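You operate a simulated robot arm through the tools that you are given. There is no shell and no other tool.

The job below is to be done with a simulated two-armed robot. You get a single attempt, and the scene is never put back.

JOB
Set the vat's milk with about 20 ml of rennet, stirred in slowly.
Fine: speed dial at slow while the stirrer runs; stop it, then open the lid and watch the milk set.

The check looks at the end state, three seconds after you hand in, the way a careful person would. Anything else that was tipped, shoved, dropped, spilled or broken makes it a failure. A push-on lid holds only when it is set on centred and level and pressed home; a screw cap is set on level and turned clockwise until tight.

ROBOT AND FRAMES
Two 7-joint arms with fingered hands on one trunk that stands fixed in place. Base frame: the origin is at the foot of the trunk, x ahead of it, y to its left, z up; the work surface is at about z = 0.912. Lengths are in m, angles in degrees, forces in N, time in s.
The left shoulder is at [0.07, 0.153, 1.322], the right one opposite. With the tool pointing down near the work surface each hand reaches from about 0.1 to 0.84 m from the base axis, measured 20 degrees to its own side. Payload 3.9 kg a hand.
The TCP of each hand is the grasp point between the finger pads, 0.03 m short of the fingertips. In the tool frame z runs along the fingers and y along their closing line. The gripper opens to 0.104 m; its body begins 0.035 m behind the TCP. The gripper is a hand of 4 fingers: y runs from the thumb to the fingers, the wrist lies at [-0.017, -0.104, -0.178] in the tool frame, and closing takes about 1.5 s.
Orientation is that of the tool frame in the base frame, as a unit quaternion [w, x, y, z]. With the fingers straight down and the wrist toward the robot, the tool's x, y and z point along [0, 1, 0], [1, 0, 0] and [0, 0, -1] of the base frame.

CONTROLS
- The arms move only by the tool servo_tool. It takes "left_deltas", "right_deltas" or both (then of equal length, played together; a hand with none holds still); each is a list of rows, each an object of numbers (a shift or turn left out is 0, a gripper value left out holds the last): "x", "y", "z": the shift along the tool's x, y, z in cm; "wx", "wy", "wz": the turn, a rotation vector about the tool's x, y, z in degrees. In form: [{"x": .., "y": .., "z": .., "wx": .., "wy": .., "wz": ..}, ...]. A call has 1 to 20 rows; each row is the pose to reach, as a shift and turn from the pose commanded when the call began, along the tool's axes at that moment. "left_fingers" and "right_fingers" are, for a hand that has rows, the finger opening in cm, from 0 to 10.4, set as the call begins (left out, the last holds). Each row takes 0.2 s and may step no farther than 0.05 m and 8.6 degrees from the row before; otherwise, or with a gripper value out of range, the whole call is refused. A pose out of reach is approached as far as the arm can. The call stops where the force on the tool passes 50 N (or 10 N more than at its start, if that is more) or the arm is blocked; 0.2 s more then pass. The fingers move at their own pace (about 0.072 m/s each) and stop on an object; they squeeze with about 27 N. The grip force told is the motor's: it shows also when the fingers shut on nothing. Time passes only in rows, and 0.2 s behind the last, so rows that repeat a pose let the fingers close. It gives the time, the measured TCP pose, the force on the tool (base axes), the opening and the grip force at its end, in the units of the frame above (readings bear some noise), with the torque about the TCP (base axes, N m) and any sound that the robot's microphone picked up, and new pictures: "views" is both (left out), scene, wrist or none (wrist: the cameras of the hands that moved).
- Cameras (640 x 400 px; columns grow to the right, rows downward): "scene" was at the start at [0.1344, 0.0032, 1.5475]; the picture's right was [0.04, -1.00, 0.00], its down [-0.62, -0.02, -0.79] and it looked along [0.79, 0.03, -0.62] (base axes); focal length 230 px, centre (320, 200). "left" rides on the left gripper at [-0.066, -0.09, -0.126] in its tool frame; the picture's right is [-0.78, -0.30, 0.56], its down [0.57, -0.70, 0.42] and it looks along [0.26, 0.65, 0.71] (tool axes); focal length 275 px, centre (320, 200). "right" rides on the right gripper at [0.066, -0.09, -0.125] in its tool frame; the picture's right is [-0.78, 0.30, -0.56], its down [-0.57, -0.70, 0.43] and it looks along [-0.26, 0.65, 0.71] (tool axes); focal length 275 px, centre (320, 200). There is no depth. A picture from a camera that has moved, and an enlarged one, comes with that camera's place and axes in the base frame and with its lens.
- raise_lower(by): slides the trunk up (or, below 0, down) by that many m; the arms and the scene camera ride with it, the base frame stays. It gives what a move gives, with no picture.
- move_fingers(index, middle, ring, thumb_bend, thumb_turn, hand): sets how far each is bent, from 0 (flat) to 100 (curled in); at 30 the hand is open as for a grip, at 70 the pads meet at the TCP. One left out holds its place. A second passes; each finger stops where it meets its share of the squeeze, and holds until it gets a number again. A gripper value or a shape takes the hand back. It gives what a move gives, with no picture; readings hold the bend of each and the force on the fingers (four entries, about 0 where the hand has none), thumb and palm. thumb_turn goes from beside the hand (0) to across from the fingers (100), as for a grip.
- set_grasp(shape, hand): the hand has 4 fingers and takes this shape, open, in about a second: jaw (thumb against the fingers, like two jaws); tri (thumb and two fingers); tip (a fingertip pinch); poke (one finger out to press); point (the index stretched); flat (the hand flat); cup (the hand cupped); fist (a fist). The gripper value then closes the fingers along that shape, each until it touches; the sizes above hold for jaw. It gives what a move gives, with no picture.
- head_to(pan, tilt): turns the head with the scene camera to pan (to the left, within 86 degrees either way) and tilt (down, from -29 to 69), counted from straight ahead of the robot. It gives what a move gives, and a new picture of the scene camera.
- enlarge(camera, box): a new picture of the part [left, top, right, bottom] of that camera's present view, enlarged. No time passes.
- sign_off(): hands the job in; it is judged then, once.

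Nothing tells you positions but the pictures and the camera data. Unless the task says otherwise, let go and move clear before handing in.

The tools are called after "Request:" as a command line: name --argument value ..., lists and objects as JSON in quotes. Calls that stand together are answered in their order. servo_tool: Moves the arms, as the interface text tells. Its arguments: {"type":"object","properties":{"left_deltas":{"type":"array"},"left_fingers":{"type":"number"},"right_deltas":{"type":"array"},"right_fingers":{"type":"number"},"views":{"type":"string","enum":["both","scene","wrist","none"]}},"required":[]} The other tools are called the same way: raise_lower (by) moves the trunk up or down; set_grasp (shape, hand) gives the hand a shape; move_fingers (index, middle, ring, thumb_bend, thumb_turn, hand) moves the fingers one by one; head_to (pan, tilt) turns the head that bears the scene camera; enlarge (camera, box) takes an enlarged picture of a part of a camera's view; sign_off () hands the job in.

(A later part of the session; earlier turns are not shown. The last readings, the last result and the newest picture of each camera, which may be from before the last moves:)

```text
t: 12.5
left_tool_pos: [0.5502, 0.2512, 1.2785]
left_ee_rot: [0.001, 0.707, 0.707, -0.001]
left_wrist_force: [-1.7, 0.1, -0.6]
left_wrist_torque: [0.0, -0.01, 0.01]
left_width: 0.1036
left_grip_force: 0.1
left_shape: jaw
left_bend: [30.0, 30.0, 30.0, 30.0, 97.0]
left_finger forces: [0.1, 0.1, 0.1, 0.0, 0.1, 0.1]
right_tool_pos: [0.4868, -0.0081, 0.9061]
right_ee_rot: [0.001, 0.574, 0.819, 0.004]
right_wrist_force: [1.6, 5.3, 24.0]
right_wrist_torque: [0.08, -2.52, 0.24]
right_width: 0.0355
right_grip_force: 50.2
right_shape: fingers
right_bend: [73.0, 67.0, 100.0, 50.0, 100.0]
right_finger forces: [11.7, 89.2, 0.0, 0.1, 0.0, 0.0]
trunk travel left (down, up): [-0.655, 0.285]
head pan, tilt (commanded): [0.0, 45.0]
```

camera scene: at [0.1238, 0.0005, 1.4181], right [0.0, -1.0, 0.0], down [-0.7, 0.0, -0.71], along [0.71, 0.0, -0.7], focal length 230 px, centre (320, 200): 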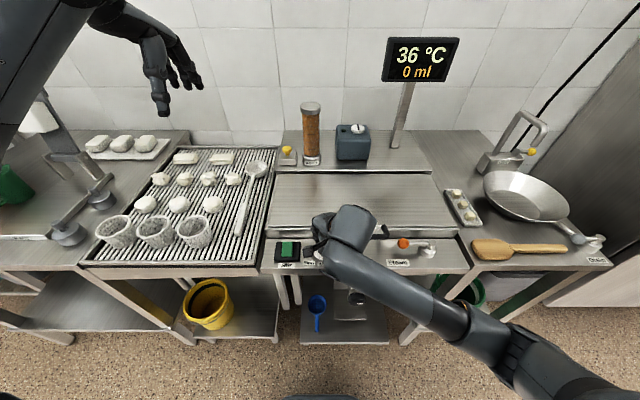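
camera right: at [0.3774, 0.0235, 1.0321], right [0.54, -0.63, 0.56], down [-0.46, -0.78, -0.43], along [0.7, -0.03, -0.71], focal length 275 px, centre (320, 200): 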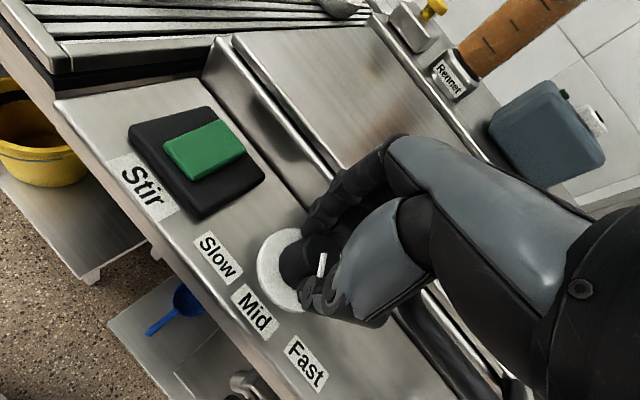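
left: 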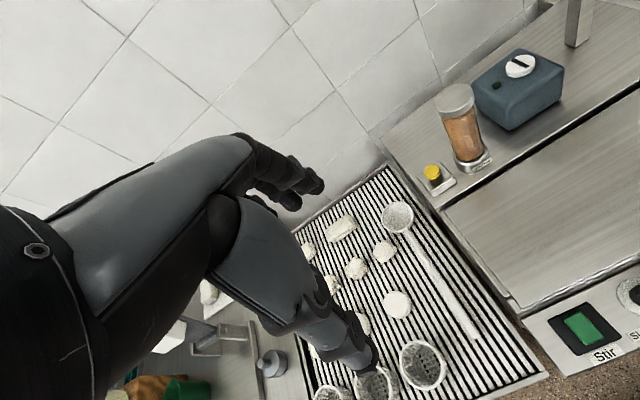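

There's upward force from contact on the far side. I'll lift the hand straight up now.

Request:
servo_tool --right_deltas '[{"z": -0.7}, {"z": -1.5}, {"z": -2.5}, {"z": -3.5}, {"z": -5}]' --views "both"

Request:
enlarge --camera "scene" --box '[270, 180, 390, 270]'

Request:
enlarge --camera "right" --box '[160, 140, 400, 340]'

```text
t: 13.7
left_tool_pos: [0.5528, 0.2497, 1.2751]
left_ee_rot: [-0.001, 0.707, 0.708, -0.001]
left_wrist_force: [-0.3, -0.5, 0.9]
left_wrist_torque: [-0.01, 0.04, -0.02]
left_width: 0.1035
left_grip_force: 0.0
left_shape: jaw
left_bend: [30.0, 30.0, 30.0, 30.0, 97.0]
left_finger forces: [0.1, 0.0, 0.1, 0.0, 0.1, 0.1]
right_tool_pos: [0.4888, -0.0085, 0.953]
right_ee_rot: [-0.001, 0.573, 0.82, 0.0]
right_wrist_force: [-0.5, 0.4, 0.2]
right_wrist_torque: [-0.01, 0.0, 0.01]
right_width: 0.0217
right_grip_force: 0.1
right_shape: fingers
right_bend: [75.0, 74.0, 100.0, 50.0, 100.0]
right_finger forces: [0.0, 0.1, 0.1, 0.0, 0.0, 0.0]
trunk travel left (down, up): [-0.655, 0.285]
head pan, tilt (commanded): [0.0, 45.0]
camera scene: at [0.1304, 0.0006, 1.4173], right [0.0, -1.0, 0.0], down [-0.71, 0.0, -0.71], along [0.71, 0.0, -0.71], focal length 230 px, centre (320, 200)
camera right: at [0.383, 0.0239, 1.0794], right [0.55, -0.63, 0.56], down [-0.46, -0.78, -0.42], along [0.7, -0.03, -0.72], focal length 275 px, centre (320, 200)
```

scene: 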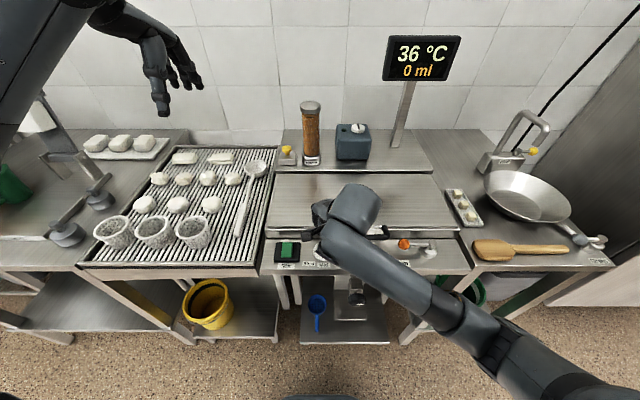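
right: 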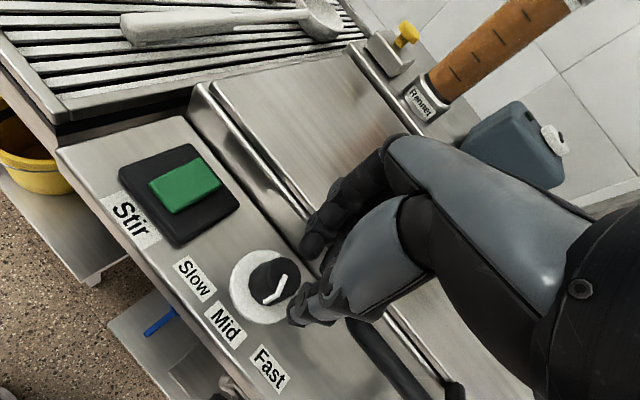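

```text
4.44 times, centred on (330, 225) of scene
camera zoom: at [0.1304, 0.0006, 1.4173], right [0.0, -1.0, 0.0], down [-0.71, 0.0, -0.71], along [0.71, 0.0, -0.71], focal length 1022 px, centre (276, 89)
```

zoom: 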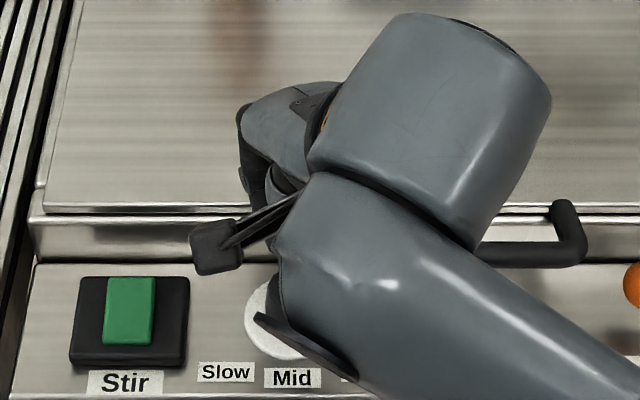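

```text
2.00 times, centred on (280, 240) of right
camera zoom: at [0.383, 0.0239, 1.0794], right [0.55, -0.63, 0.56], down [-0.46, -0.78, -0.42], along [0.7, -0.03, -0.72], focal length 551 px, centre (400, 120)
```

zoom: 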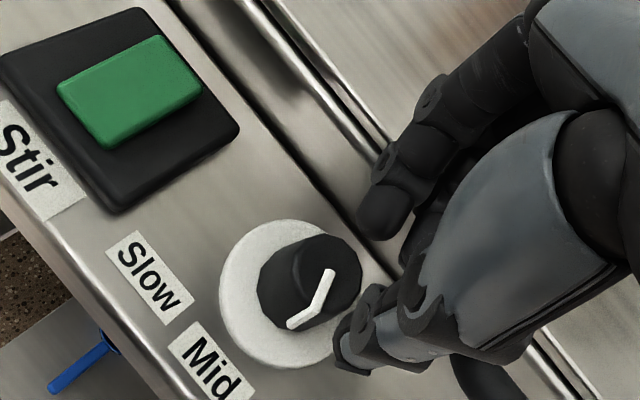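

I'm clear with no residual forces. The pointer moved from about 56° to about 26° right of front, so the fingers must not point at the vat rim. I'll reset the tri shape, turn back to a yaw where the fingers lie toward the rocker side, and regrip.

Request:
set_grasp --hand "right" --shape "tri"

Request:
servo_tool --right_deltas '[{"wz": -7}, {"wz": -14}, {"wz": -21}, {"wz": -28}, {"wz": -35}, {"wz": -42}, {"wz": -49}, {"wz": -56}, {"wz": -62}, {"wz": -62}]' --right_fingers 4.2 --views "both"

Request:
enlarge --camera "scene" --box '[280, 190, 380, 270]'

Request:
enlarge --camera "right" --box '[200, 140, 440, 340]'

```text
t: 14.6
left_tool_pos: [0.5531, 0.2497, 1.2761]
left_ee_rot: [0.0, 0.707, 0.707, -0.001]
left_wrist_force: [0.6, -0.1, 0.1]
left_wrist_torque: [0.04, 0.01, 0.01]
left_width: 0.1039
left_grip_force: 0.1
left_shape: jaw
left_bend: [30.0, 30.0, 30.0, 30.0, 97.0]
left_finger forces: [0.1, 0.0, 0.1, 0.0, 0.0, 0.0]
right_tool_pos: [0.4888, -0.0087, 0.9531]
right_ee_rot: [-0.001, 0.573, 0.819, 0.0]
right_wrist_force: [0.2, 0.5, -0.8]
right_wrist_torque: [-0.01, -0.03, 0.0]
right_width: 0.1036
right_grip_force: 0.1
right_shape: tri
right_bend: [30.0, 30.0, 99.0, 30.0, 97.0]
right_finger forces: [0.2, 0.1, 0.0, 0.0, 0.0, 0.0]
trunk travel left (down, up): [-0.655, 0.285]
head pan, tilt (commanded): [0.0, 45.0]
```

```text
t: 16.8
left_tool_pos: [0.5532, 0.2491, 1.2765]
left_ee_rot: [0.0, 0.707, 0.707, 0.0]
left_wrist_force: [-0.1, 0.4, -0.1]
left_wrist_torque: [0.03, -0.02, 0.02]
left_width: 0.1039
left_grip_force: 0.1
left_shape: jaw
left_bend: [30.0, 30.0, 30.0, 30.0, 97.0]
left_finger forces: [0.0, 0.1, 0.1, 0.0, 0.0, 0.0]
right_tool_pos: [0.4887, -0.0097, 0.9544]
right_ee_rot: [0.0, 0.069, 0.998, 0.0]
right_wrist_force: [-0.4, 1.0, 0.1]
right_wrist_torque: [0.02, -0.01, 0.0]
right_width: 0.0425
right_grip_force: 0.1
right_shape: tri
right_bend: [74.0, 49.0, 99.0, 72.0, 100.0]
right_finger forces: [0.1, 0.1, 0.1, 0.1, 0.1, 0.1]
trunk travel left (down, up): [-0.655, 0.285]
head pan, tilt (commanded): [0.0, 45.0]
camera scene: at [0.1293, 0.0002, 1.4175], right [0.0, -1.0, 0.0], down [-0.71, 0.0, -0.71], along [0.71, 0.0, -0.71], focal length 230 px, centre (320, 200)
camera right: at [0.4107, -0.0875, 1.0794], right [0.81, 0.19, 0.56], down [0.47, -0.77, -0.43], along [0.35, 0.61, -0.71], focal length 275 px, centre (320, 200)
```

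scene: 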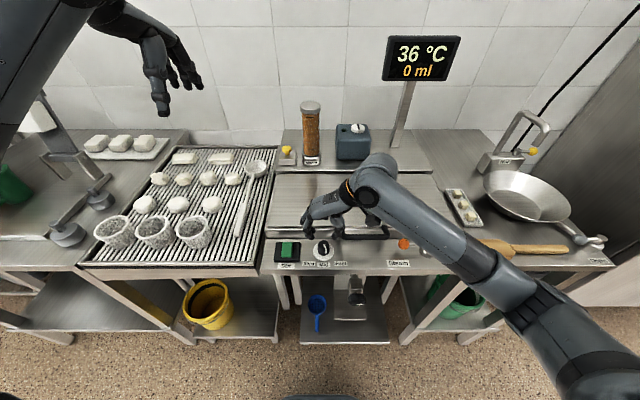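
right: 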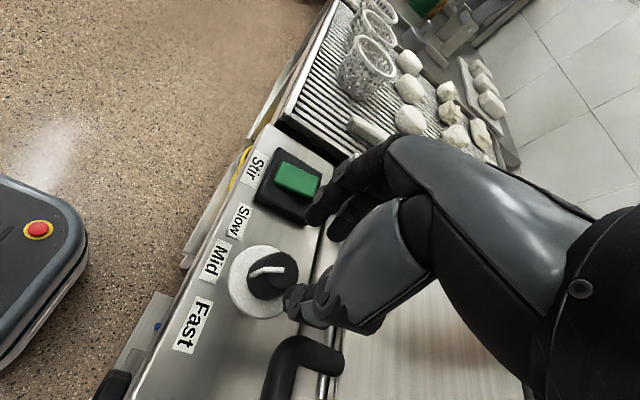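

```text
5.00 times, centred on (330, 230) of scene
camera zoom: at [0.1293, 0.0002, 1.4175], right [0.0, -1.0, 0.0], down [-0.71, 0.0, -0.71], along [0.71, 0.0, -0.71], focal length 1150 px, centre (270, 50)
```

zoom: 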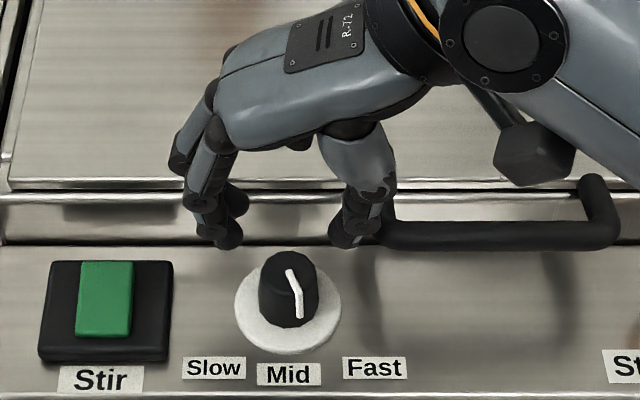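

```text
2.00 times, centred on (320, 240) of right
camera zoom: at [0.4107, -0.0875, 1.0794], right [0.81, 0.19, 0.56], down [0.47, -0.77, -0.43], along [0.35, 0.61, -0.71], focal length 551 px, centre (320, 120)
```

zoom: 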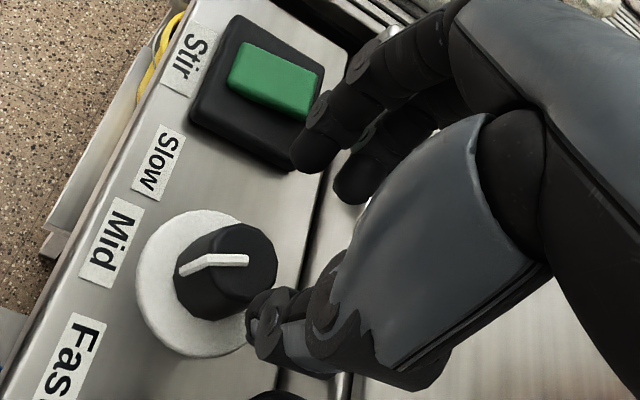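

The hand is lined up with fingers toward the rocker and the thumb just left of the lid handle. I'll descend to the knob and close.

Request:
servo_tool --right_deltas '[{"x": 0.1, "y": 0.05, "z": 1.5}, {"x": 0.1, "y": 0.05, "z": 3}, {"x": 0.1, "y": 0.05, "z": 4.2}, {"x": 0.1, "y": 0.05, "z": 5.3}, {"x": 0.1, "y": 0.05, "z": 5.3}]' --right_fingers 4.2 --views "wrist"

Request:
enlarge --camera "scene" --box '[280, 190, 380, 270]'

```text
t: 18.0
left_tool_pos: [0.5523, 0.2497, 1.2765]
left_ee_rot: [-0.001, 0.707, 0.707, 0.0]
left_wrist_force: [-0.8, 0.9, -0.1]
left_wrist_torque: [-0.03, 0.01, -0.01]
left_width: 0.1037
left_grip_force: 0.1
left_shape: jaw
left_bend: [30.0, 30.0, 30.0, 30.0, 97.0]
left_finger forces: [0.0, 0.0, 0.0, 0.0, 0.1, 0.0]
right_tool_pos: [0.4881, -0.008, 0.9005]
right_ee_rot: [0.0, 0.069, 0.998, 0.0]
right_wrist_force: [0.0, -0.2, 0.0]
right_wrist_torque: [-0.01, 0.03, -0.01]
right_width: 0.0427
right_grip_force: 0.1
right_shape: tri
right_bend: [74.0, 49.0, 99.0, 72.0, 100.0]
right_finger forces: [0.1, 0.1, 0.0, 0.1, 0.0, 0.1]
trunk travel left (down, up): [-0.655, 0.285]
head pan, tilt (commanded): [0.0, 45.0]
camera right: at [0.4099, -0.0867, 1.0268], right [0.81, 0.19, 0.56], down [0.47, -0.77, -0.43], along [0.35, 0.61, -0.71], focal length 275 px, centre (320, 200)
```

right: 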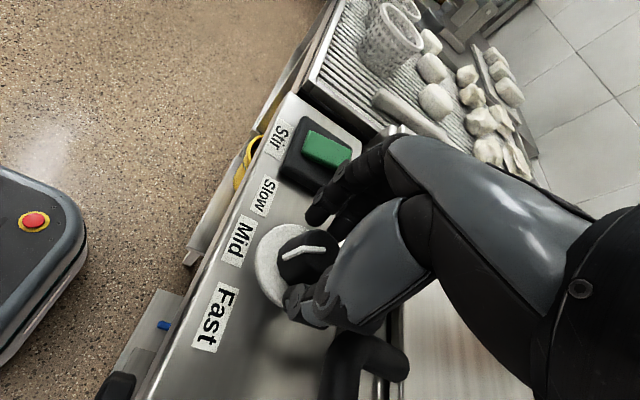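

```text
5.00 times, centred on (330, 230) of scene
camera zoom: at [0.1294, 0.0003, 1.4174], right [0.0, -1.0, 0.0], down [-0.71, 0.0, -0.71], along [0.71, 0.0, -0.71], focal length 1150 px, centre (270, 50)
```

zoom: 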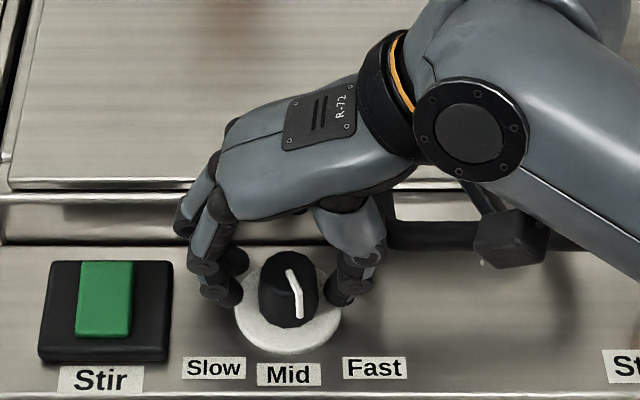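

The hand is clear of everything with the knob between the fingers. I'll close and turn clockwise about 38° in one go.

Request:
servo_tool --right_deltas '[{"z": 0.2}, {"z": 0.4}, {"z": 0.4}, {"z": 0.4}, {"z": 0.4}, {"z": 0.4}, {"z": 0.4}, {"z": 0.4, "wz": 5}, {"z": 0.4, "wz": 10}, {"z": 0.4, "wz": 15}, {"z": 0.4, "wz": 20}, {"z": 0.4, "wz": 25}, {"z": 0.4, "wz": 30}, {"z": 0.4, "wz": 35}, {"z": 0.4, "wz": 38}, {"z": 0.4, "wz": 38}]' --right_fingers 0 --views "wrist"

Request:
enlarge --camera "scene" --box '[280, 190, 380, 270]'

Request:
enlarge --camera "right" --box '[160, 140, 400, 340]'

```text
t: 21.4
left_tool_pos: [0.5505, 0.2511, 1.2774]
left_ee_rot: [0.0, 0.707, 0.707, 0.001]
left_wrist_force: [-0.7, -0.4, 0.9]
left_wrist_torque: [-0.03, 0.02, 0.0]
left_width: 0.1038
left_grip_force: 0.0
left_shape: jaw
left_bend: [30.0, 30.0, 30.0, 30.0, 97.0]
left_finger forces: [0.0, 0.0, 0.1, 0.0, 0.0, 0.1]
right_tool_pos: [0.486, -0.0079, 0.8972]
right_ee_rot: [0.0, 0.39, 0.921, 0.001]
right_wrist_force: [0.3, -0.3, 17.4]
right_wrist_torque: [0.02, -1.08, 0.96]
right_width: 0.0245
right_grip_force: 26.8
right_shape: tri
right_bend: [73.0, 61.0, 100.0, 74.0, 100.0]
right_finger forces: [11.8, 49.5, 0.0, 0.0, 26.7, 0.1]
trunk travel left (down, up): [-0.655, 0.285]
head pan, tilt (commanded): [0.0, 45.0]
camera right: at [0.375, -0.0218, 1.0236], right [0.75, -0.35, 0.56], down [-0.1, -0.9, -0.43], along [0.65, 0.26, -0.71], focal length 275 px, centre (320, 200)
```

right: 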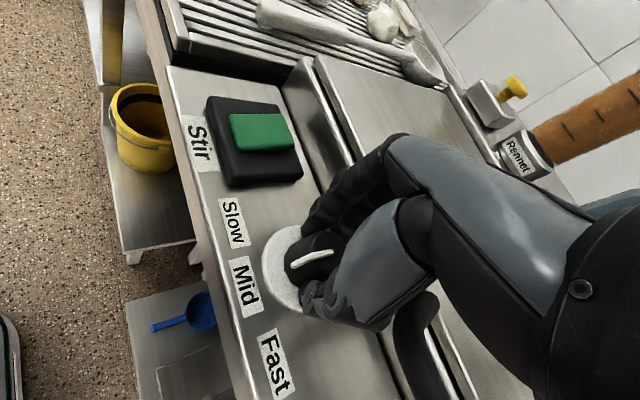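

```text
5.00 times, centred on (330, 230) of scene
camera zoom: at [0.1267, 0.0002, 1.4177], right [0.0, -1.0, 0.0], down [-0.71, 0.0, -0.71], along [0.71, 0.0, -0.71], focal length 1150 px, centre (270, 50)
```

zoom: 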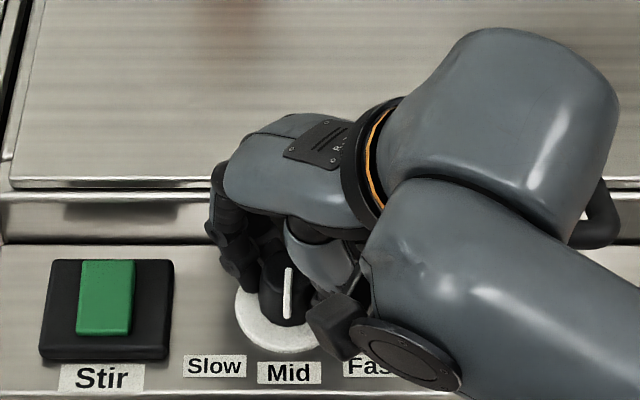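

```text
2.00 times, centred on (280, 240) of right
camera zoom: at [0.375, -0.0218, 1.0236], right [0.75, -0.35, 0.56], down [-0.1, -0.9, -0.43], along [0.65, 0.26, -0.71], focal length 551 px, centre (400, 120)
```

zoom: 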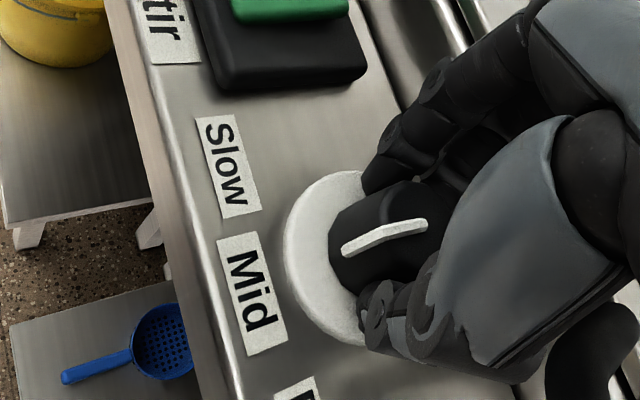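

The pointer is now at Mid, and the middle finger is meeting the rim again, so this is the limit for this stroke. I'll open the thumb, lift, turn back and take another grip.

Request:
move_fingers --hand "right" --thumb_bend 55

Request:
servo_tool --right_deltas '[{"z": -1}, {"z": -2.5}, {"z": -4.5}, {"z": -6.5}, {"z": -6.5, "wz": -8}, {"z": -6.5, "wz": -16}, {"z": -6.5, "wz": -24}, {"z": -6.5, "wz": -32}, {"z": -6.5, "wz": -40}, {"z": -6.5, "wz": -48}, {"z": -6.5, "wz": -54}, {"z": -6.5, "wz": -54}]' --views "none"

Request:
servo_tool --right_deltas '[{}, {}, {}, {}]' --right_fingers 4.2 --views "both"

Request:
enlarge --camera "scene" --box '[280, 190, 380, 270]'

```text
t: 22.4
left_tool_pos: [0.5509, 0.2521, 1.2759]
left_ee_rot: [0.001, 0.708, 0.706, -0.002]
left_wrist_force: [-0.2, -0.2, 0.4]
left_wrist_torque: [0.01, 0.02, 0.04]
left_width: 0.1036
left_grip_force: 0.0
left_shape: jaw
left_bend: [30.0, 30.0, 30.0, 30.0, 97.0]
left_finger forces: [0.1, 0.0, 0.1, 0.0, 0.1, 0.0]
right_tool_pos: [0.4874, -0.004, 0.8969]
right_ee_rot: [0.001, 0.391, 0.92, 0.002]
right_wrist_force: [4.8, 17.2, 14.7]
right_wrist_torque: [0.62, -1.25, 0.45]
right_width: 0.0294
right_grip_force: 30.3
right_shape: fingers
right_bend: [73.0, 64.0, 100.0, 54.0, 100.0]
right_finger forces: [10.3, 49.9, 0.1, 0.0, 0.9, 0.0]
trunk travel left (down, up): [-0.655, 0.285]
head pan, tilt (commanded): [0.0, 45.0]
```

```text
t: 25.0
left_tool_pos: [0.5531, 0.2494, 1.2757]
left_ee_rot: [-0.001, 0.707, 0.707, -0.001]
left_wrist_force: [0.2, -0.1, -0.4]
left_wrist_torque: [-0.03, -0.01, 0.0]
left_width: 0.1037
left_grip_force: 0.2
left_shape: jaw
left_bend: [30.0, 30.0, 30.0, 30.0, 97.0]
left_finger forces: [0.0, 0.0, 0.1, 0.0, 0.0, 0.1]
right_tool_pos: [0.4873, -0.0088, 0.9617]
right_ee_rot: [-0.001, -0.07, 0.998, 0.0]
right_wrist_force: [-0.9, -0.3, 0.1]
right_wrist_torque: [0.02, 0.03, 0.02]
right_width: 0.0166
right_grip_force: 0.1
right_shape: fingers
right_bend: [75.0, 74.0, 100.0, 55.0, 100.0]
right_finger forces: [0.1, 0.1, 0.0, 0.1, 0.0, 0.1]
trunk travel left (down, up): [-0.655, 0.285]
head pan, tilt (commanded): [0.0, 45.0]
```

```text
t: 26.0
left_tool_pos: [0.5534, 0.2501, 1.2768]
left_ee_rot: [0.0, 0.708, 0.707, 0.0]
left_wrist_force: [0.2, -0.3, 0.2]
left_wrist_torque: [0.01, 0.03, -0.03]
left_width: 0.1037
left_grip_force: 0.0
left_shape: jaw
left_bend: [30.0, 30.0, 30.0, 30.0, 97.0]
left_finger forces: [0.0, 0.0, 0.1, 0.1, 0.0, 0.0]
right_tool_pos: [0.4877, -0.0079, 0.96]
right_ee_rot: [0.0, -0.07, 0.998, -0.001]
right_wrist_force: [0.4, 0.2, -0.5]
right_wrist_torque: [-0.03, 0.02, 0.01]
right_width: 0.0415
right_grip_force: 0.1
right_shape: tri
right_bend: [74.0, 49.0, 99.0, 72.0, 100.0]
right_finger forces: [0.1, 0.0, 0.0, 0.0, 0.1, 0.1]
trunk travel left (down, up): [-0.655, 0.285]
head pan, tilt (commanded): [0.0, 45.0]
camera scene: at [0.1295, 0.0004, 1.4174], right [0.0, -1.0, 0.0], down [-0.71, 0.0, -0.71], along [0.71, 0.0, -0.71], focal length 230 px, centre (320, 200)
camera right: at [0.435, -0.1051, 1.0874], right [0.73, 0.4, 0.56], down [0.66, -0.61, -0.43], along [0.17, 0.68, -0.71], focal length 275 px, centre (320, 200)
```

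scene: 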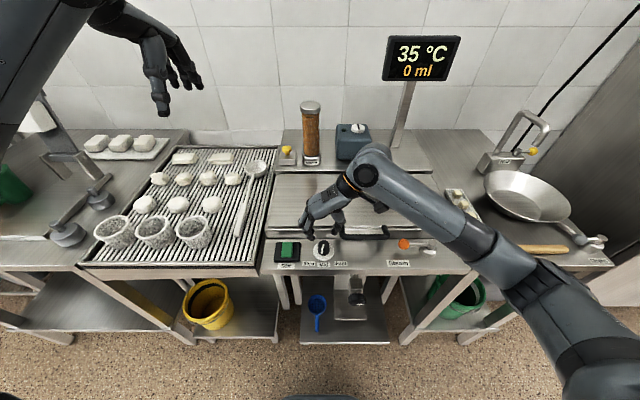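
right: 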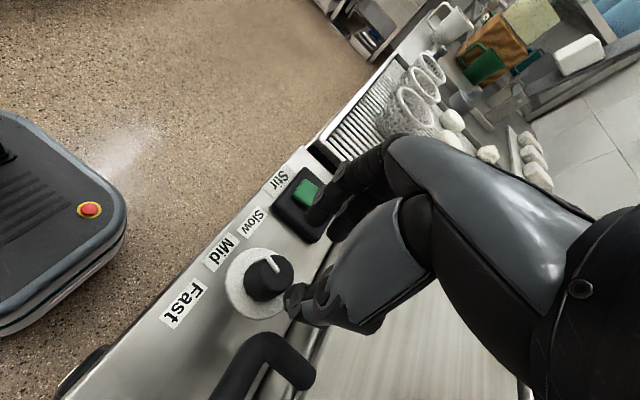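

```text
5.00 times, centred on (330, 230) of scene
camera zoom: at [0.1295, 0.0004, 1.4174], right [0.0, -1.0, 0.0], down [-0.71, 0.0, -0.71], along [0.71, 0.0, -0.71], focal length 1150 px, centre (270, 50)
```

zoom: 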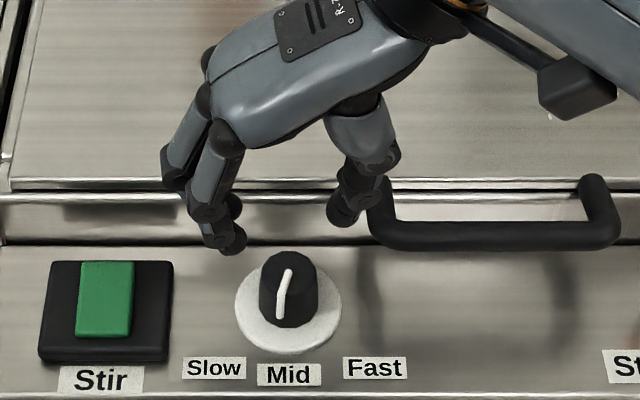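

The pointer is now slightly past Mid toward Slow, and the display has dropped to 35 °C, so I should be brisk. I'll descend at this yaw, grip and turn again.

Request:
servo_tool --right_deltas '[{"z": 2}, {"z": 4}, {"z": 5.2}, {"z": 6.2}, {"z": 6.2}]' --right_fingers 4.2 --views "none"

Request:
enlarge --camera "scene" --box '[280, 190, 380, 270]'

```text
t: 27.2
left_tool_pos: [0.5541, 0.2504, 1.2766]
left_ee_rot: [0.0, 0.707, 0.708, 0.0]
left_wrist_force: [-0.5, 0.4, 0.4]
left_wrist_torque: [-0.02, -0.01, 0.01]
left_width: 0.1035
left_grip_force: 0.0
left_shape: jaw
left_bend: [30.0, 30.0, 30.0, 30.0, 97.0]
left_finger forces: [0.0, 0.1, 0.1, 0.0, 0.1, 0.0]
right_tool_pos: [0.4874, -0.0071, 0.8992]
right_ee_rot: [0.001, -0.069, 0.998, 0.0]
right_wrist_force: [0.9, 0.3, 0.4]
right_wrist_torque: [0.02, 0.0, 0.02]
right_width: 0.0414
right_grip_force: 0.1
right_shape: tri
right_bend: [74.0, 49.0, 99.0, 72.0, 100.0]
right_finger forces: [0.0, 0.0, 0.1, 0.0, 0.0, 0.0]
trunk travel left (down, up): [-0.655, 0.285]
head pan, tilt (commanded): [0.0, 45.0]
```

```text
5.00 times, centred on (330, 230) of scene
camera zoom: at [0.1294, 0.0004, 1.4174], right [0.0, -1.0, 0.0], down [-0.71, 0.0, -0.71], along [0.71, 0.0, -0.71], focal length 1150 px, centre (270, 50)
```

zoom: 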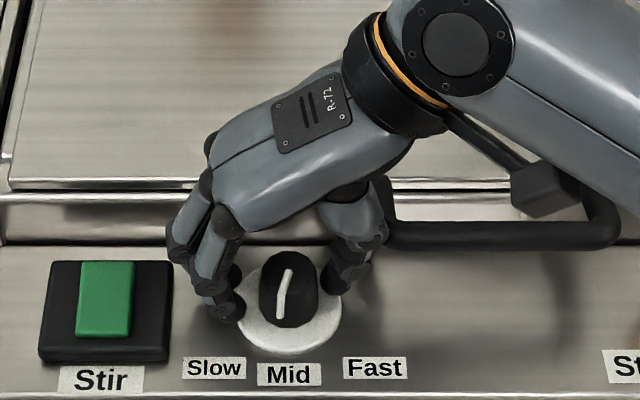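

The hand is well placed with no contact forces. I'll close and turn clockwise by 46°.

Request:
servo_tool --right_deltas '[{"z": 0.3}, {"z": 0.3}, {"z": 0.3}, {"z": 0.3}, {"z": 0.3}, {"z": 0.3, "wz": 6}, {"z": 0.3, "wz": 12}, {"z": 0.3, "wz": 18}, {"z": 0.3, "wz": 24}, {"z": 0.3, "wz": 30}, {"z": 0.3, "wz": 36}, {"z": 0.3, "wz": 42}, {"z": 0.3, "wz": 46}, {"z": 0.3, "wz": 46}]' --right_fingers 0 --views "wrist"

Request:
enlarge --camera "scene" --box '[280, 190, 380, 270]'

```text
t: 30.2
left_tool_pos: [0.5534, 0.2478, 1.277]
left_ee_rot: [0.0, 0.707, 0.707, 0.0]
left_wrist_force: [0.1, 0.2, 0.2]
left_wrist_torque: [-0.01, 0.0, -0.01]
left_width: 0.1036
left_grip_force: 0.1
left_shape: jaw
left_bend: [30.0, 30.0, 30.0, 30.0, 97.0]
left_finger forces: [0.0, 0.0, 0.0, 0.1, 0.0, 0.0]
right_tool_pos: [0.4886, -0.009, 0.8963]
right_ee_rot: [0.0, 0.327, 0.945, 0.0]
right_wrist_force: [7.0, -5.1, 6.6]
right_wrist_torque: [-0.04, -0.29, 0.01]
right_width: 0.025
right_grip_force: 26.4
right_shape: tri
right_bend: [73.0, 63.0, 100.0, 74.0, 100.0]
right_finger forces: [12.0, 16.9, 0.0, 0.0, 25.8, 0.0]
trunk travel left (down, up): [-0.655, 0.285]
head pan, tilt (commanded): [0.0, 45.0]
camera right: at [0.381, -0.0383, 1.0228], right [0.79, -0.25, 0.56], down [0.02, -0.9, -0.43], along [0.61, 0.35, -0.71], focal length 275 px, centre (320, 200)
```

right: 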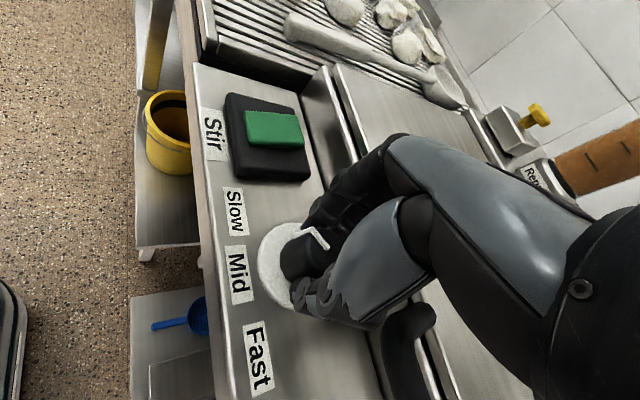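

```text
5.00 times, centred on (330, 230) of scene
camera zoom: at [0.1301, -0.0007, 1.4174], right [0.0, -1.0, 0.0], down [-0.71, 0.0, -0.71], along [0.71, 0.0, -0.71], focal length 1150 px, centre (270, 50)
```

zoom: 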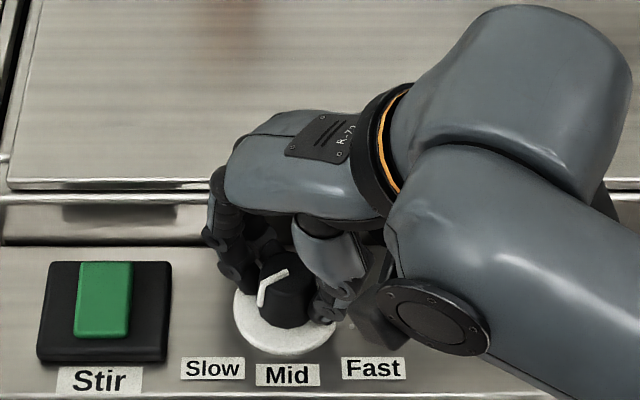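

The pointer now points at Slow. I'll open, lift the right hand away, and shape the left hand to a poke for the Stir rocker.

Request:
servo_tool --right_deltas '[{}, {}, {}, {"z": -1.5}, {"z": -4}, {"z": -7}, {"z": -10}, {"z": -13}]' --right_fingers 4.4 --views "none"

Request:
set_grasp --hand "left" --shape "poke"

Request:
enlarge --camera "scene" --box '[270, 200, 390, 280]'

Request:
enlarge --camera "scene" --box '[80, 0, 260, 130]'

Request:
enlarge --camera "left" --box '[160, 80, 480, 400]'

```text
t: 32.0
left_tool_pos: [0.5523, 0.2489, 1.2772]
left_ee_rot: [0.0, 0.707, 0.707, 0.0]
left_wrist_force: [0.7, -0.7, -0.5]
left_wrist_torque: [-0.03, -0.01, 0.0]
left_width: 0.1039
left_grip_force: 0.0
left_shape: jaw
left_bend: [30.0, 30.0, 30.0, 30.0, 97.0]
left_finger forces: [0.0, 0.1, 0.0, 0.1, 0.0, 0.0]
right_tool_pos: [0.4859, -0.0071, 1.0271]
right_ee_rot: [-0.001, 0.326, 0.945, 0.0]
right_wrist_force: [-0.3, 0.0, 1.0]
right_wrist_torque: [0.02, 0.01, 0.04]
right_width: 0.0437
right_grip_force: 0.0
right_shape: tri
right_bend: [74.0, 48.0, 99.0, 72.0, 100.0]
right_finger forces: [0.0, 0.1, 0.0, 0.0, 0.0, 0.1]
trunk travel left (down, up): [-0.655, 0.285]
head pan, tilt (commanded): [0.0, 45.0]
```

```text
t: 32.9
left_tool_pos: [0.5536, 0.2499, 1.2774]
left_ee_rot: [0.0, 0.707, 0.707, 0.0]
left_wrist_force: [0.3, 0.0, 0.2]
left_wrist_torque: [0.01, -0.01, 0.02]
left_width: 0.0
left_grip_force: 0.1
left_shape: poke
left_bend: [70.0, 70.0, 99.0, 100.0, 100.0]
left_finger forces: [0.1, 0.0, 0.0, 0.1, 0.0, 0.0]
right_tool_pos: [0.488, -0.0071, 1.0273]
right_ee_rot: [-0.001, 0.325, 0.946, 0.0]
right_wrist_force: [0.3, 0.6, 0.2]
right_wrist_torque: [0.01, 0.01, 0.01]
right_width: 0.0438
right_grip_force: 0.0
right_shape: tri
right_bend: [74.0, 48.0, 99.0, 72.0, 100.0]
right_finger forces: [0.0, 0.0, 0.0, 0.0, 0.0, 0.0]
trunk travel left (down, up): [-0.655, 0.285]
head pan, tilt (commanded): [0.0, 45.0]
```

```text
5.00 times, centred on (330, 240) of scene
camera zoom: at [0.1295, 0.0003, 1.4174], right [0.0, -1.0, 0.0], down [-0.71, 0.0, -0.71], along [0.71, 0.0, -0.71], focal length 1150 px, centre (270, 0)
```

zoom: 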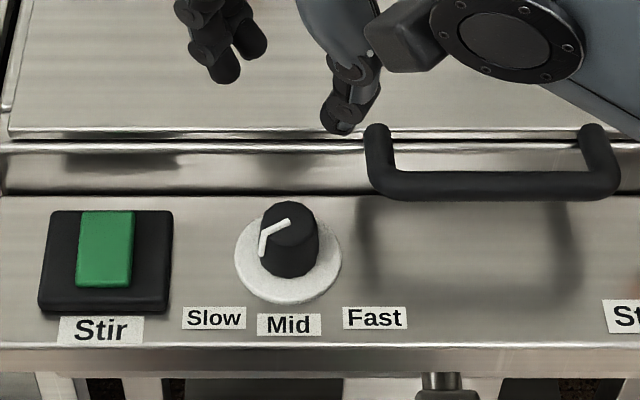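

```text
3.08 times, centred on (170, 65) of scene
camera zoom: at [0.1295, 0.0003, 1.4174], right [0.0, -1.0, 0.0], down [-0.71, 0.0, -0.71], along [0.71, 0.0, -0.71], focal length 708 px, centre (782, 615)
```

zoom: 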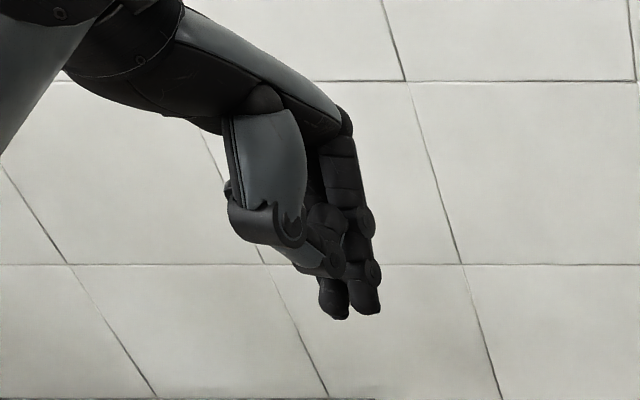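

```text
1.25 times, centred on (320, 240) of left
camera zoom: at [0.4627, 0.1844, 1.402], right [-0.3, -0.78, -0.56], down [-0.7, 0.57, -0.42], along [0.65, 0.26, -0.71], focal length 344 px, centre (320, 150)
```

zoom: 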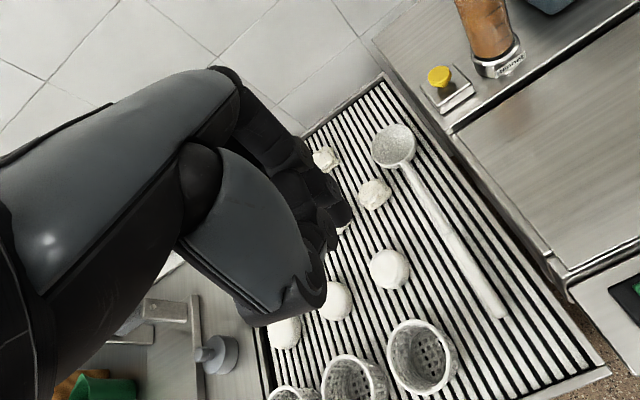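

The dial now sits on Slow at about 59° left, the mirror of where Fast was. I'll look closely at the rocker's tilt before pressing.

Request:
enlarge --camera "scene" --box '[268, 236, 308, 266]'

Request:
servo_tool --left_deltas '[{"x": -3, "y": -1.4, "z": 3.6}, {"x": -6, "y": -2.8, "z": 7.2}, {"x": -9, "y": -4.2, "z": 10.8}, {"x": -12, "y": -5.6, "z": 14.4}, {"x": -14, "y": -6.6, "z": 18}, {"x": -15.9, "y": -7.6, "z": 22}, {"x": -15.9, "y": -7.6, "z": 25}, {"x": -15.9, "y": -7.6, "z": 28}, {"x": -15.9, "y": -7.6, "z": 31}, {"x": -15.9, "y": -7.6, "z": 33}, {"x": -15.9, "y": -7.6, "z": 33}]' --right_deltas '[{"x": 0, "y": -3, "z": -1}, {"x": 0, "y": -6, "z": -2}, {"x": 0, "y": -9, "z": -3}, {"x": 0, "y": -12, "z": -4}, {"x": 0, "y": -14, "z": -5}, {"x": 0, "y": -15, "z": -5}, {"x": 0, "y": -15, "z": -5}, {"x": 0, "y": -15, "z": -5}, {"x": 0, "y": -15, "z": -5}, {"x": 0, "y": -15, "z": -5}, {"x": 0, "y": -15, "z": -5}]' --views "both"

Request:
enlarge --camera "scene" --box '[260, 200, 340, 270]'

```text
13.33 times, centred on (288, 251) of scene
camera zoom: at [0.1295, 0.0003, 1.4174], right [0.0, -1.0, 0.0], down [-0.71, 0.0, -0.71], along [0.71, 0.0, -0.71], focal length 3066 px, centre (747, -480)
```

zoom: 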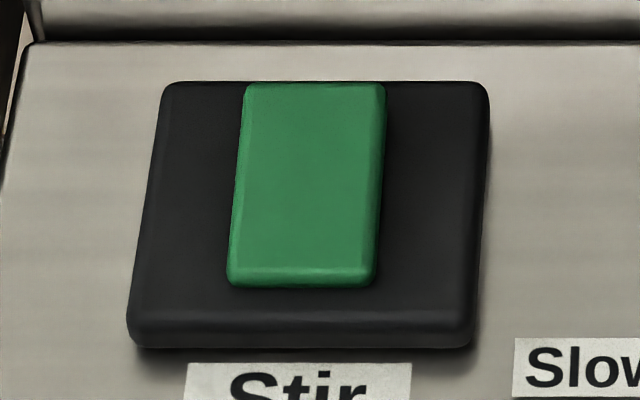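

```text
t: 35.3
left_tool_pos: [0.4759, 0.0909, 0.9468]
left_ee_rot: [-0.001, 0.707, 0.708, 0.0]
left_wrist_force: [-0.3, -0.1, 0.6]
left_wrist_torque: [0.02, -0.03, 0.03]
left_width: 0.0
left_grip_force: 0.1
left_shape: poke
left_bend: [70.0, 70.0, 99.0, 100.0, 100.0]
left_finger forces: [0.1, 0.1, 0.0, 0.1, 0.0, 0.0]
right_tool_pos: [0.4267, -0.1207, 1.0741]
right_ee_rot: [-0.001, 0.326, 0.945, 0.0]
right_wrist_force: [-0.8, 0.7, -0.4]
right_wrist_torque: [-0.02, 0.04, 0.0]
right_width: 0.0441
right_grip_force: 0.0
right_shape: tri
right_bend: [74.0, 48.0, 99.0, 71.0, 100.0]
right_finger forces: [0.0, 0.1, 0.0, 0.0, 0.0, 0.0]
right hand out of reach, approached as far as the arm can: row 4, 5, 6, 7, 8, 9, 10, 11
trunk travel left (down, up): [-0.655, 0.285]
head pan, tilt (commanded): [0.0, 45.0]
camera scene: at [0.1295, -0.0002, 1.4174], right [0.0, -1.0, 0.0], down [-0.71, 0.0, -0.71], along [0.71, 0.0, -0.71], focal length 230 px, centre (320, 200)
camera right: at [0.3191, -0.15, 1.2012], right [0.79, -0.24, 0.56], down [0.02, -0.9, -0.43], along [0.61, 0.35, -0.71], focal length 275 px, centre (320, 200)
camera left: at [0.3865, 0.0259, 1.0724], right [-0.3, -0.78, -0.56], down [-0.7, 0.57, -0.42], along [0.65, 0.27, -0.71], focal length 275 px, centre (320, 200)
```

scene: 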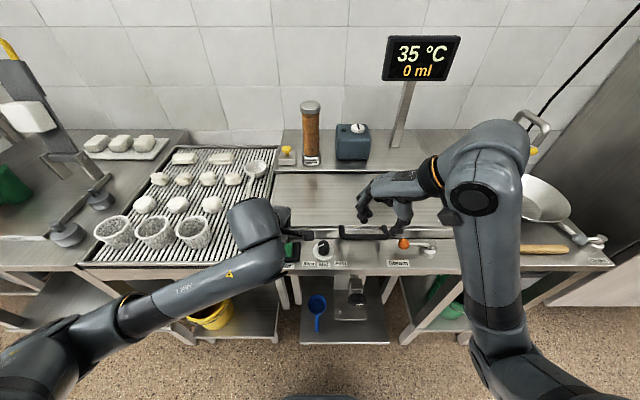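
right: 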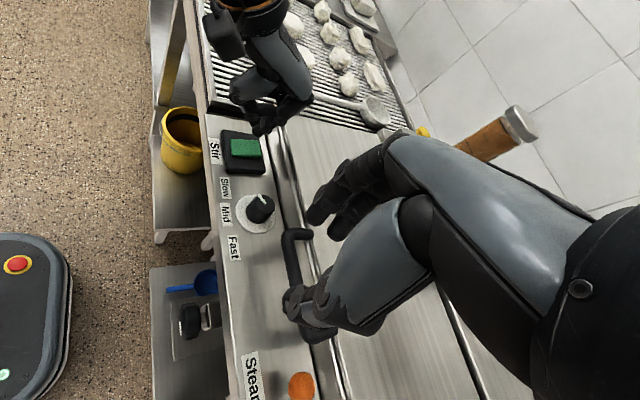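
left: 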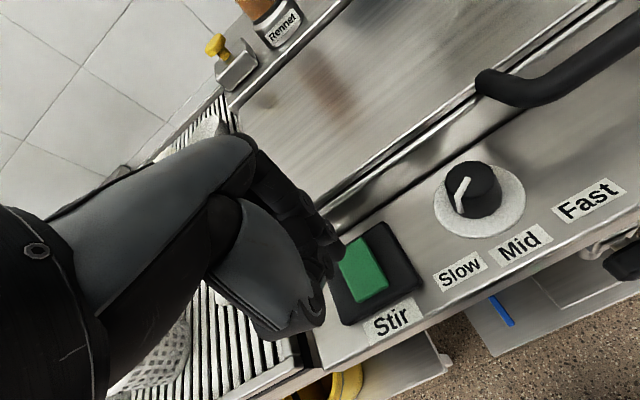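

```text
5.71 times, centred on (300, 235) of scene
camera zoom: at [0.1295, -0.0002, 1.4174], right [0.0, -1.0, 0.0], down [-0.71, 0.0, -0.71], along [0.71, 0.0, -0.71], focal length 1314 px, centre (434, 0)
```

zoom: 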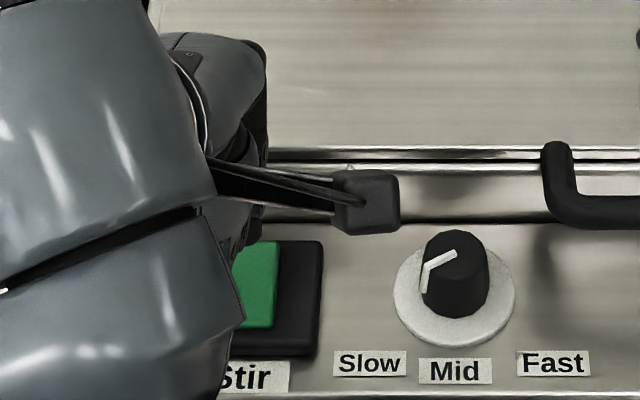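

The left hand hovers over the rocker and the right hand has pulled back. I'll look at the rocker closely from both wrist cameras to see which end is raised.

Request:
enlarge --camera "left" --box '[300, 200, 440, 340]'

Request:
enlarge --camera "right" --box '[200, 80, 300, 190]'

```text
2.86 times, centred on (370, 270) of left
camera zoom: at [0.3865, 0.0259, 1.0724], right [-0.3, -0.78, -0.56], down [-0.7, 0.57, -0.42], along [0.65, 0.27, -0.71], focal length 786 px, centre (177, 0)
```

zoom: 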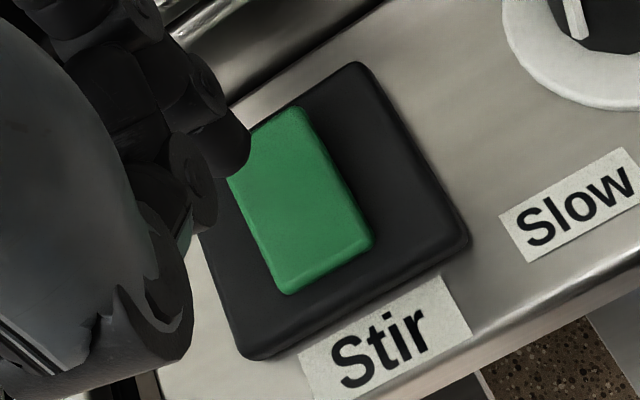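

```text
3.64 times, centred on (250, 135) of right
camera zoom: at [0.3191, -0.15, 1.2012], right [0.79, -0.24, 0.56], down [0.02, -0.9, -0.43], along [0.61, 0.35, -0.71], focal length 1001 px, centre (574, 436)
```

zoom: 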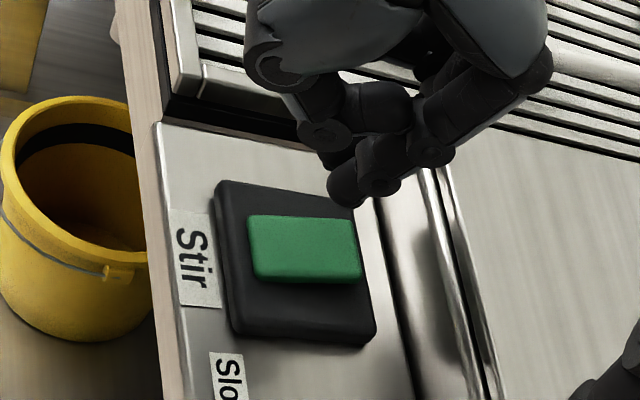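

The rocker's far edge looks about 7 mm higher than its near edge. I'll press down on the far half with the left fingertips and come back up.

Request:
servo_tool --left_deltas '[{"x": -0.3, "y": 0.8, "z": 1}, {"x": -0.3, "y": 0.8, "z": 2.2}, {"x": -0.3, "y": 0.8, "z": 2.8}, {"x": -0.3, "y": 0.8, "z": 3.2}, {"x": -0.3, "y": 0.8, "z": 3.6}, {"x": -0.3, "y": 0.8, "z": 4.0}, {"x": -0.3, "y": 0.8, "z": 4.0}, {"x": -0.3, "y": 0.8, "z": 2.5}, {"x": -0.3, "y": 0.8, "z": 0.5}]' --views "both"

Request:
enlarge --camera "right" --box '[200, 80, 300, 190]'

```text
t: 37.3
left_tool_pos: [0.4833, 0.0882, 0.94]
left_ee_rot: [-0.001, 0.707, 0.707, 0.0]
left_wrist_force: [-1.0, 0.5, 0.0]
left_wrist_torque: [0.01, 0.0, -0.01]
left_width: 0.0
left_grip_force: 0.2
left_shape: poke
left_bend: [70.0, 70.0, 99.0, 100.0, 100.0]
left_finger forces: [0.1, 0.0, 0.0, 0.0, 0.0, 0.1]
right_tool_pos: [0.425, -0.1205, 1.0747]
right_ee_rot: [-0.001, 0.325, 0.946, 0.0]
right_wrist_force: [0.5, -0.4, 0.0]
right_wrist_torque: [0.0, -0.01, -0.04]
right_width: 0.044
right_grip_force: 0.1
right_shape: tri
right_bend: [74.0, 48.0, 99.0, 71.0, 100.0]
right_finger forces: [0.0, 0.0, 0.0, 0.0, 0.1, 0.0]
trunk travel left (down, up): [-0.655, 0.285]
head pan, tilt (commanded): [0.0, 45.0]
camera scene: at [0.1291, -0.0001, 1.4174], right [0.0, -1.0, 0.0], down [-0.71, 0.0, -0.71], along [0.71, 0.0, -0.71], focal length 230 px, centre (320, 200)
camera left: at [0.3936, 0.0229, 1.0659], right [-0.3, -0.78, -0.56], down [-0.7, 0.57, -0.42], along [0.65, 0.27, -0.71], focal length 275 px, centre (320, 200)
```

scene: 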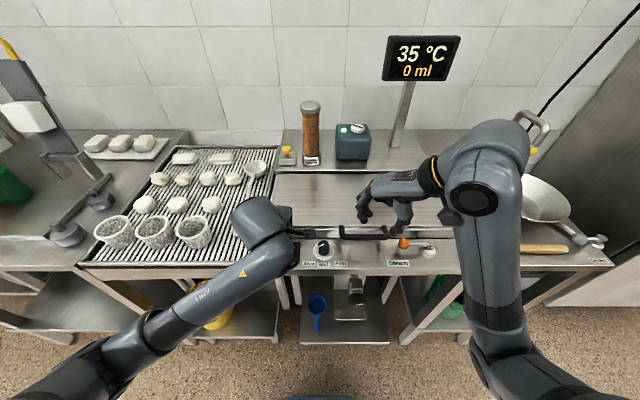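
left: 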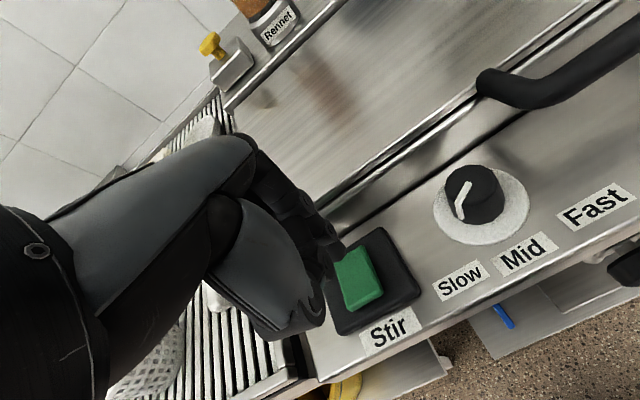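

```text
3.64 times, centred on (250, 135) of right
camera zoom: at [0.3188, -0.1499, 1.2012], right [0.79, -0.24, 0.56], down [0.02, -0.9, -0.43], along [0.61, 0.35, -0.71], focal length 1001 px, centre (574, 436)
```

zoom: 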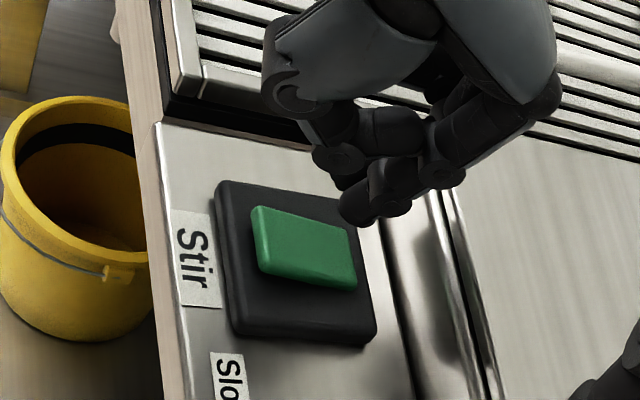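

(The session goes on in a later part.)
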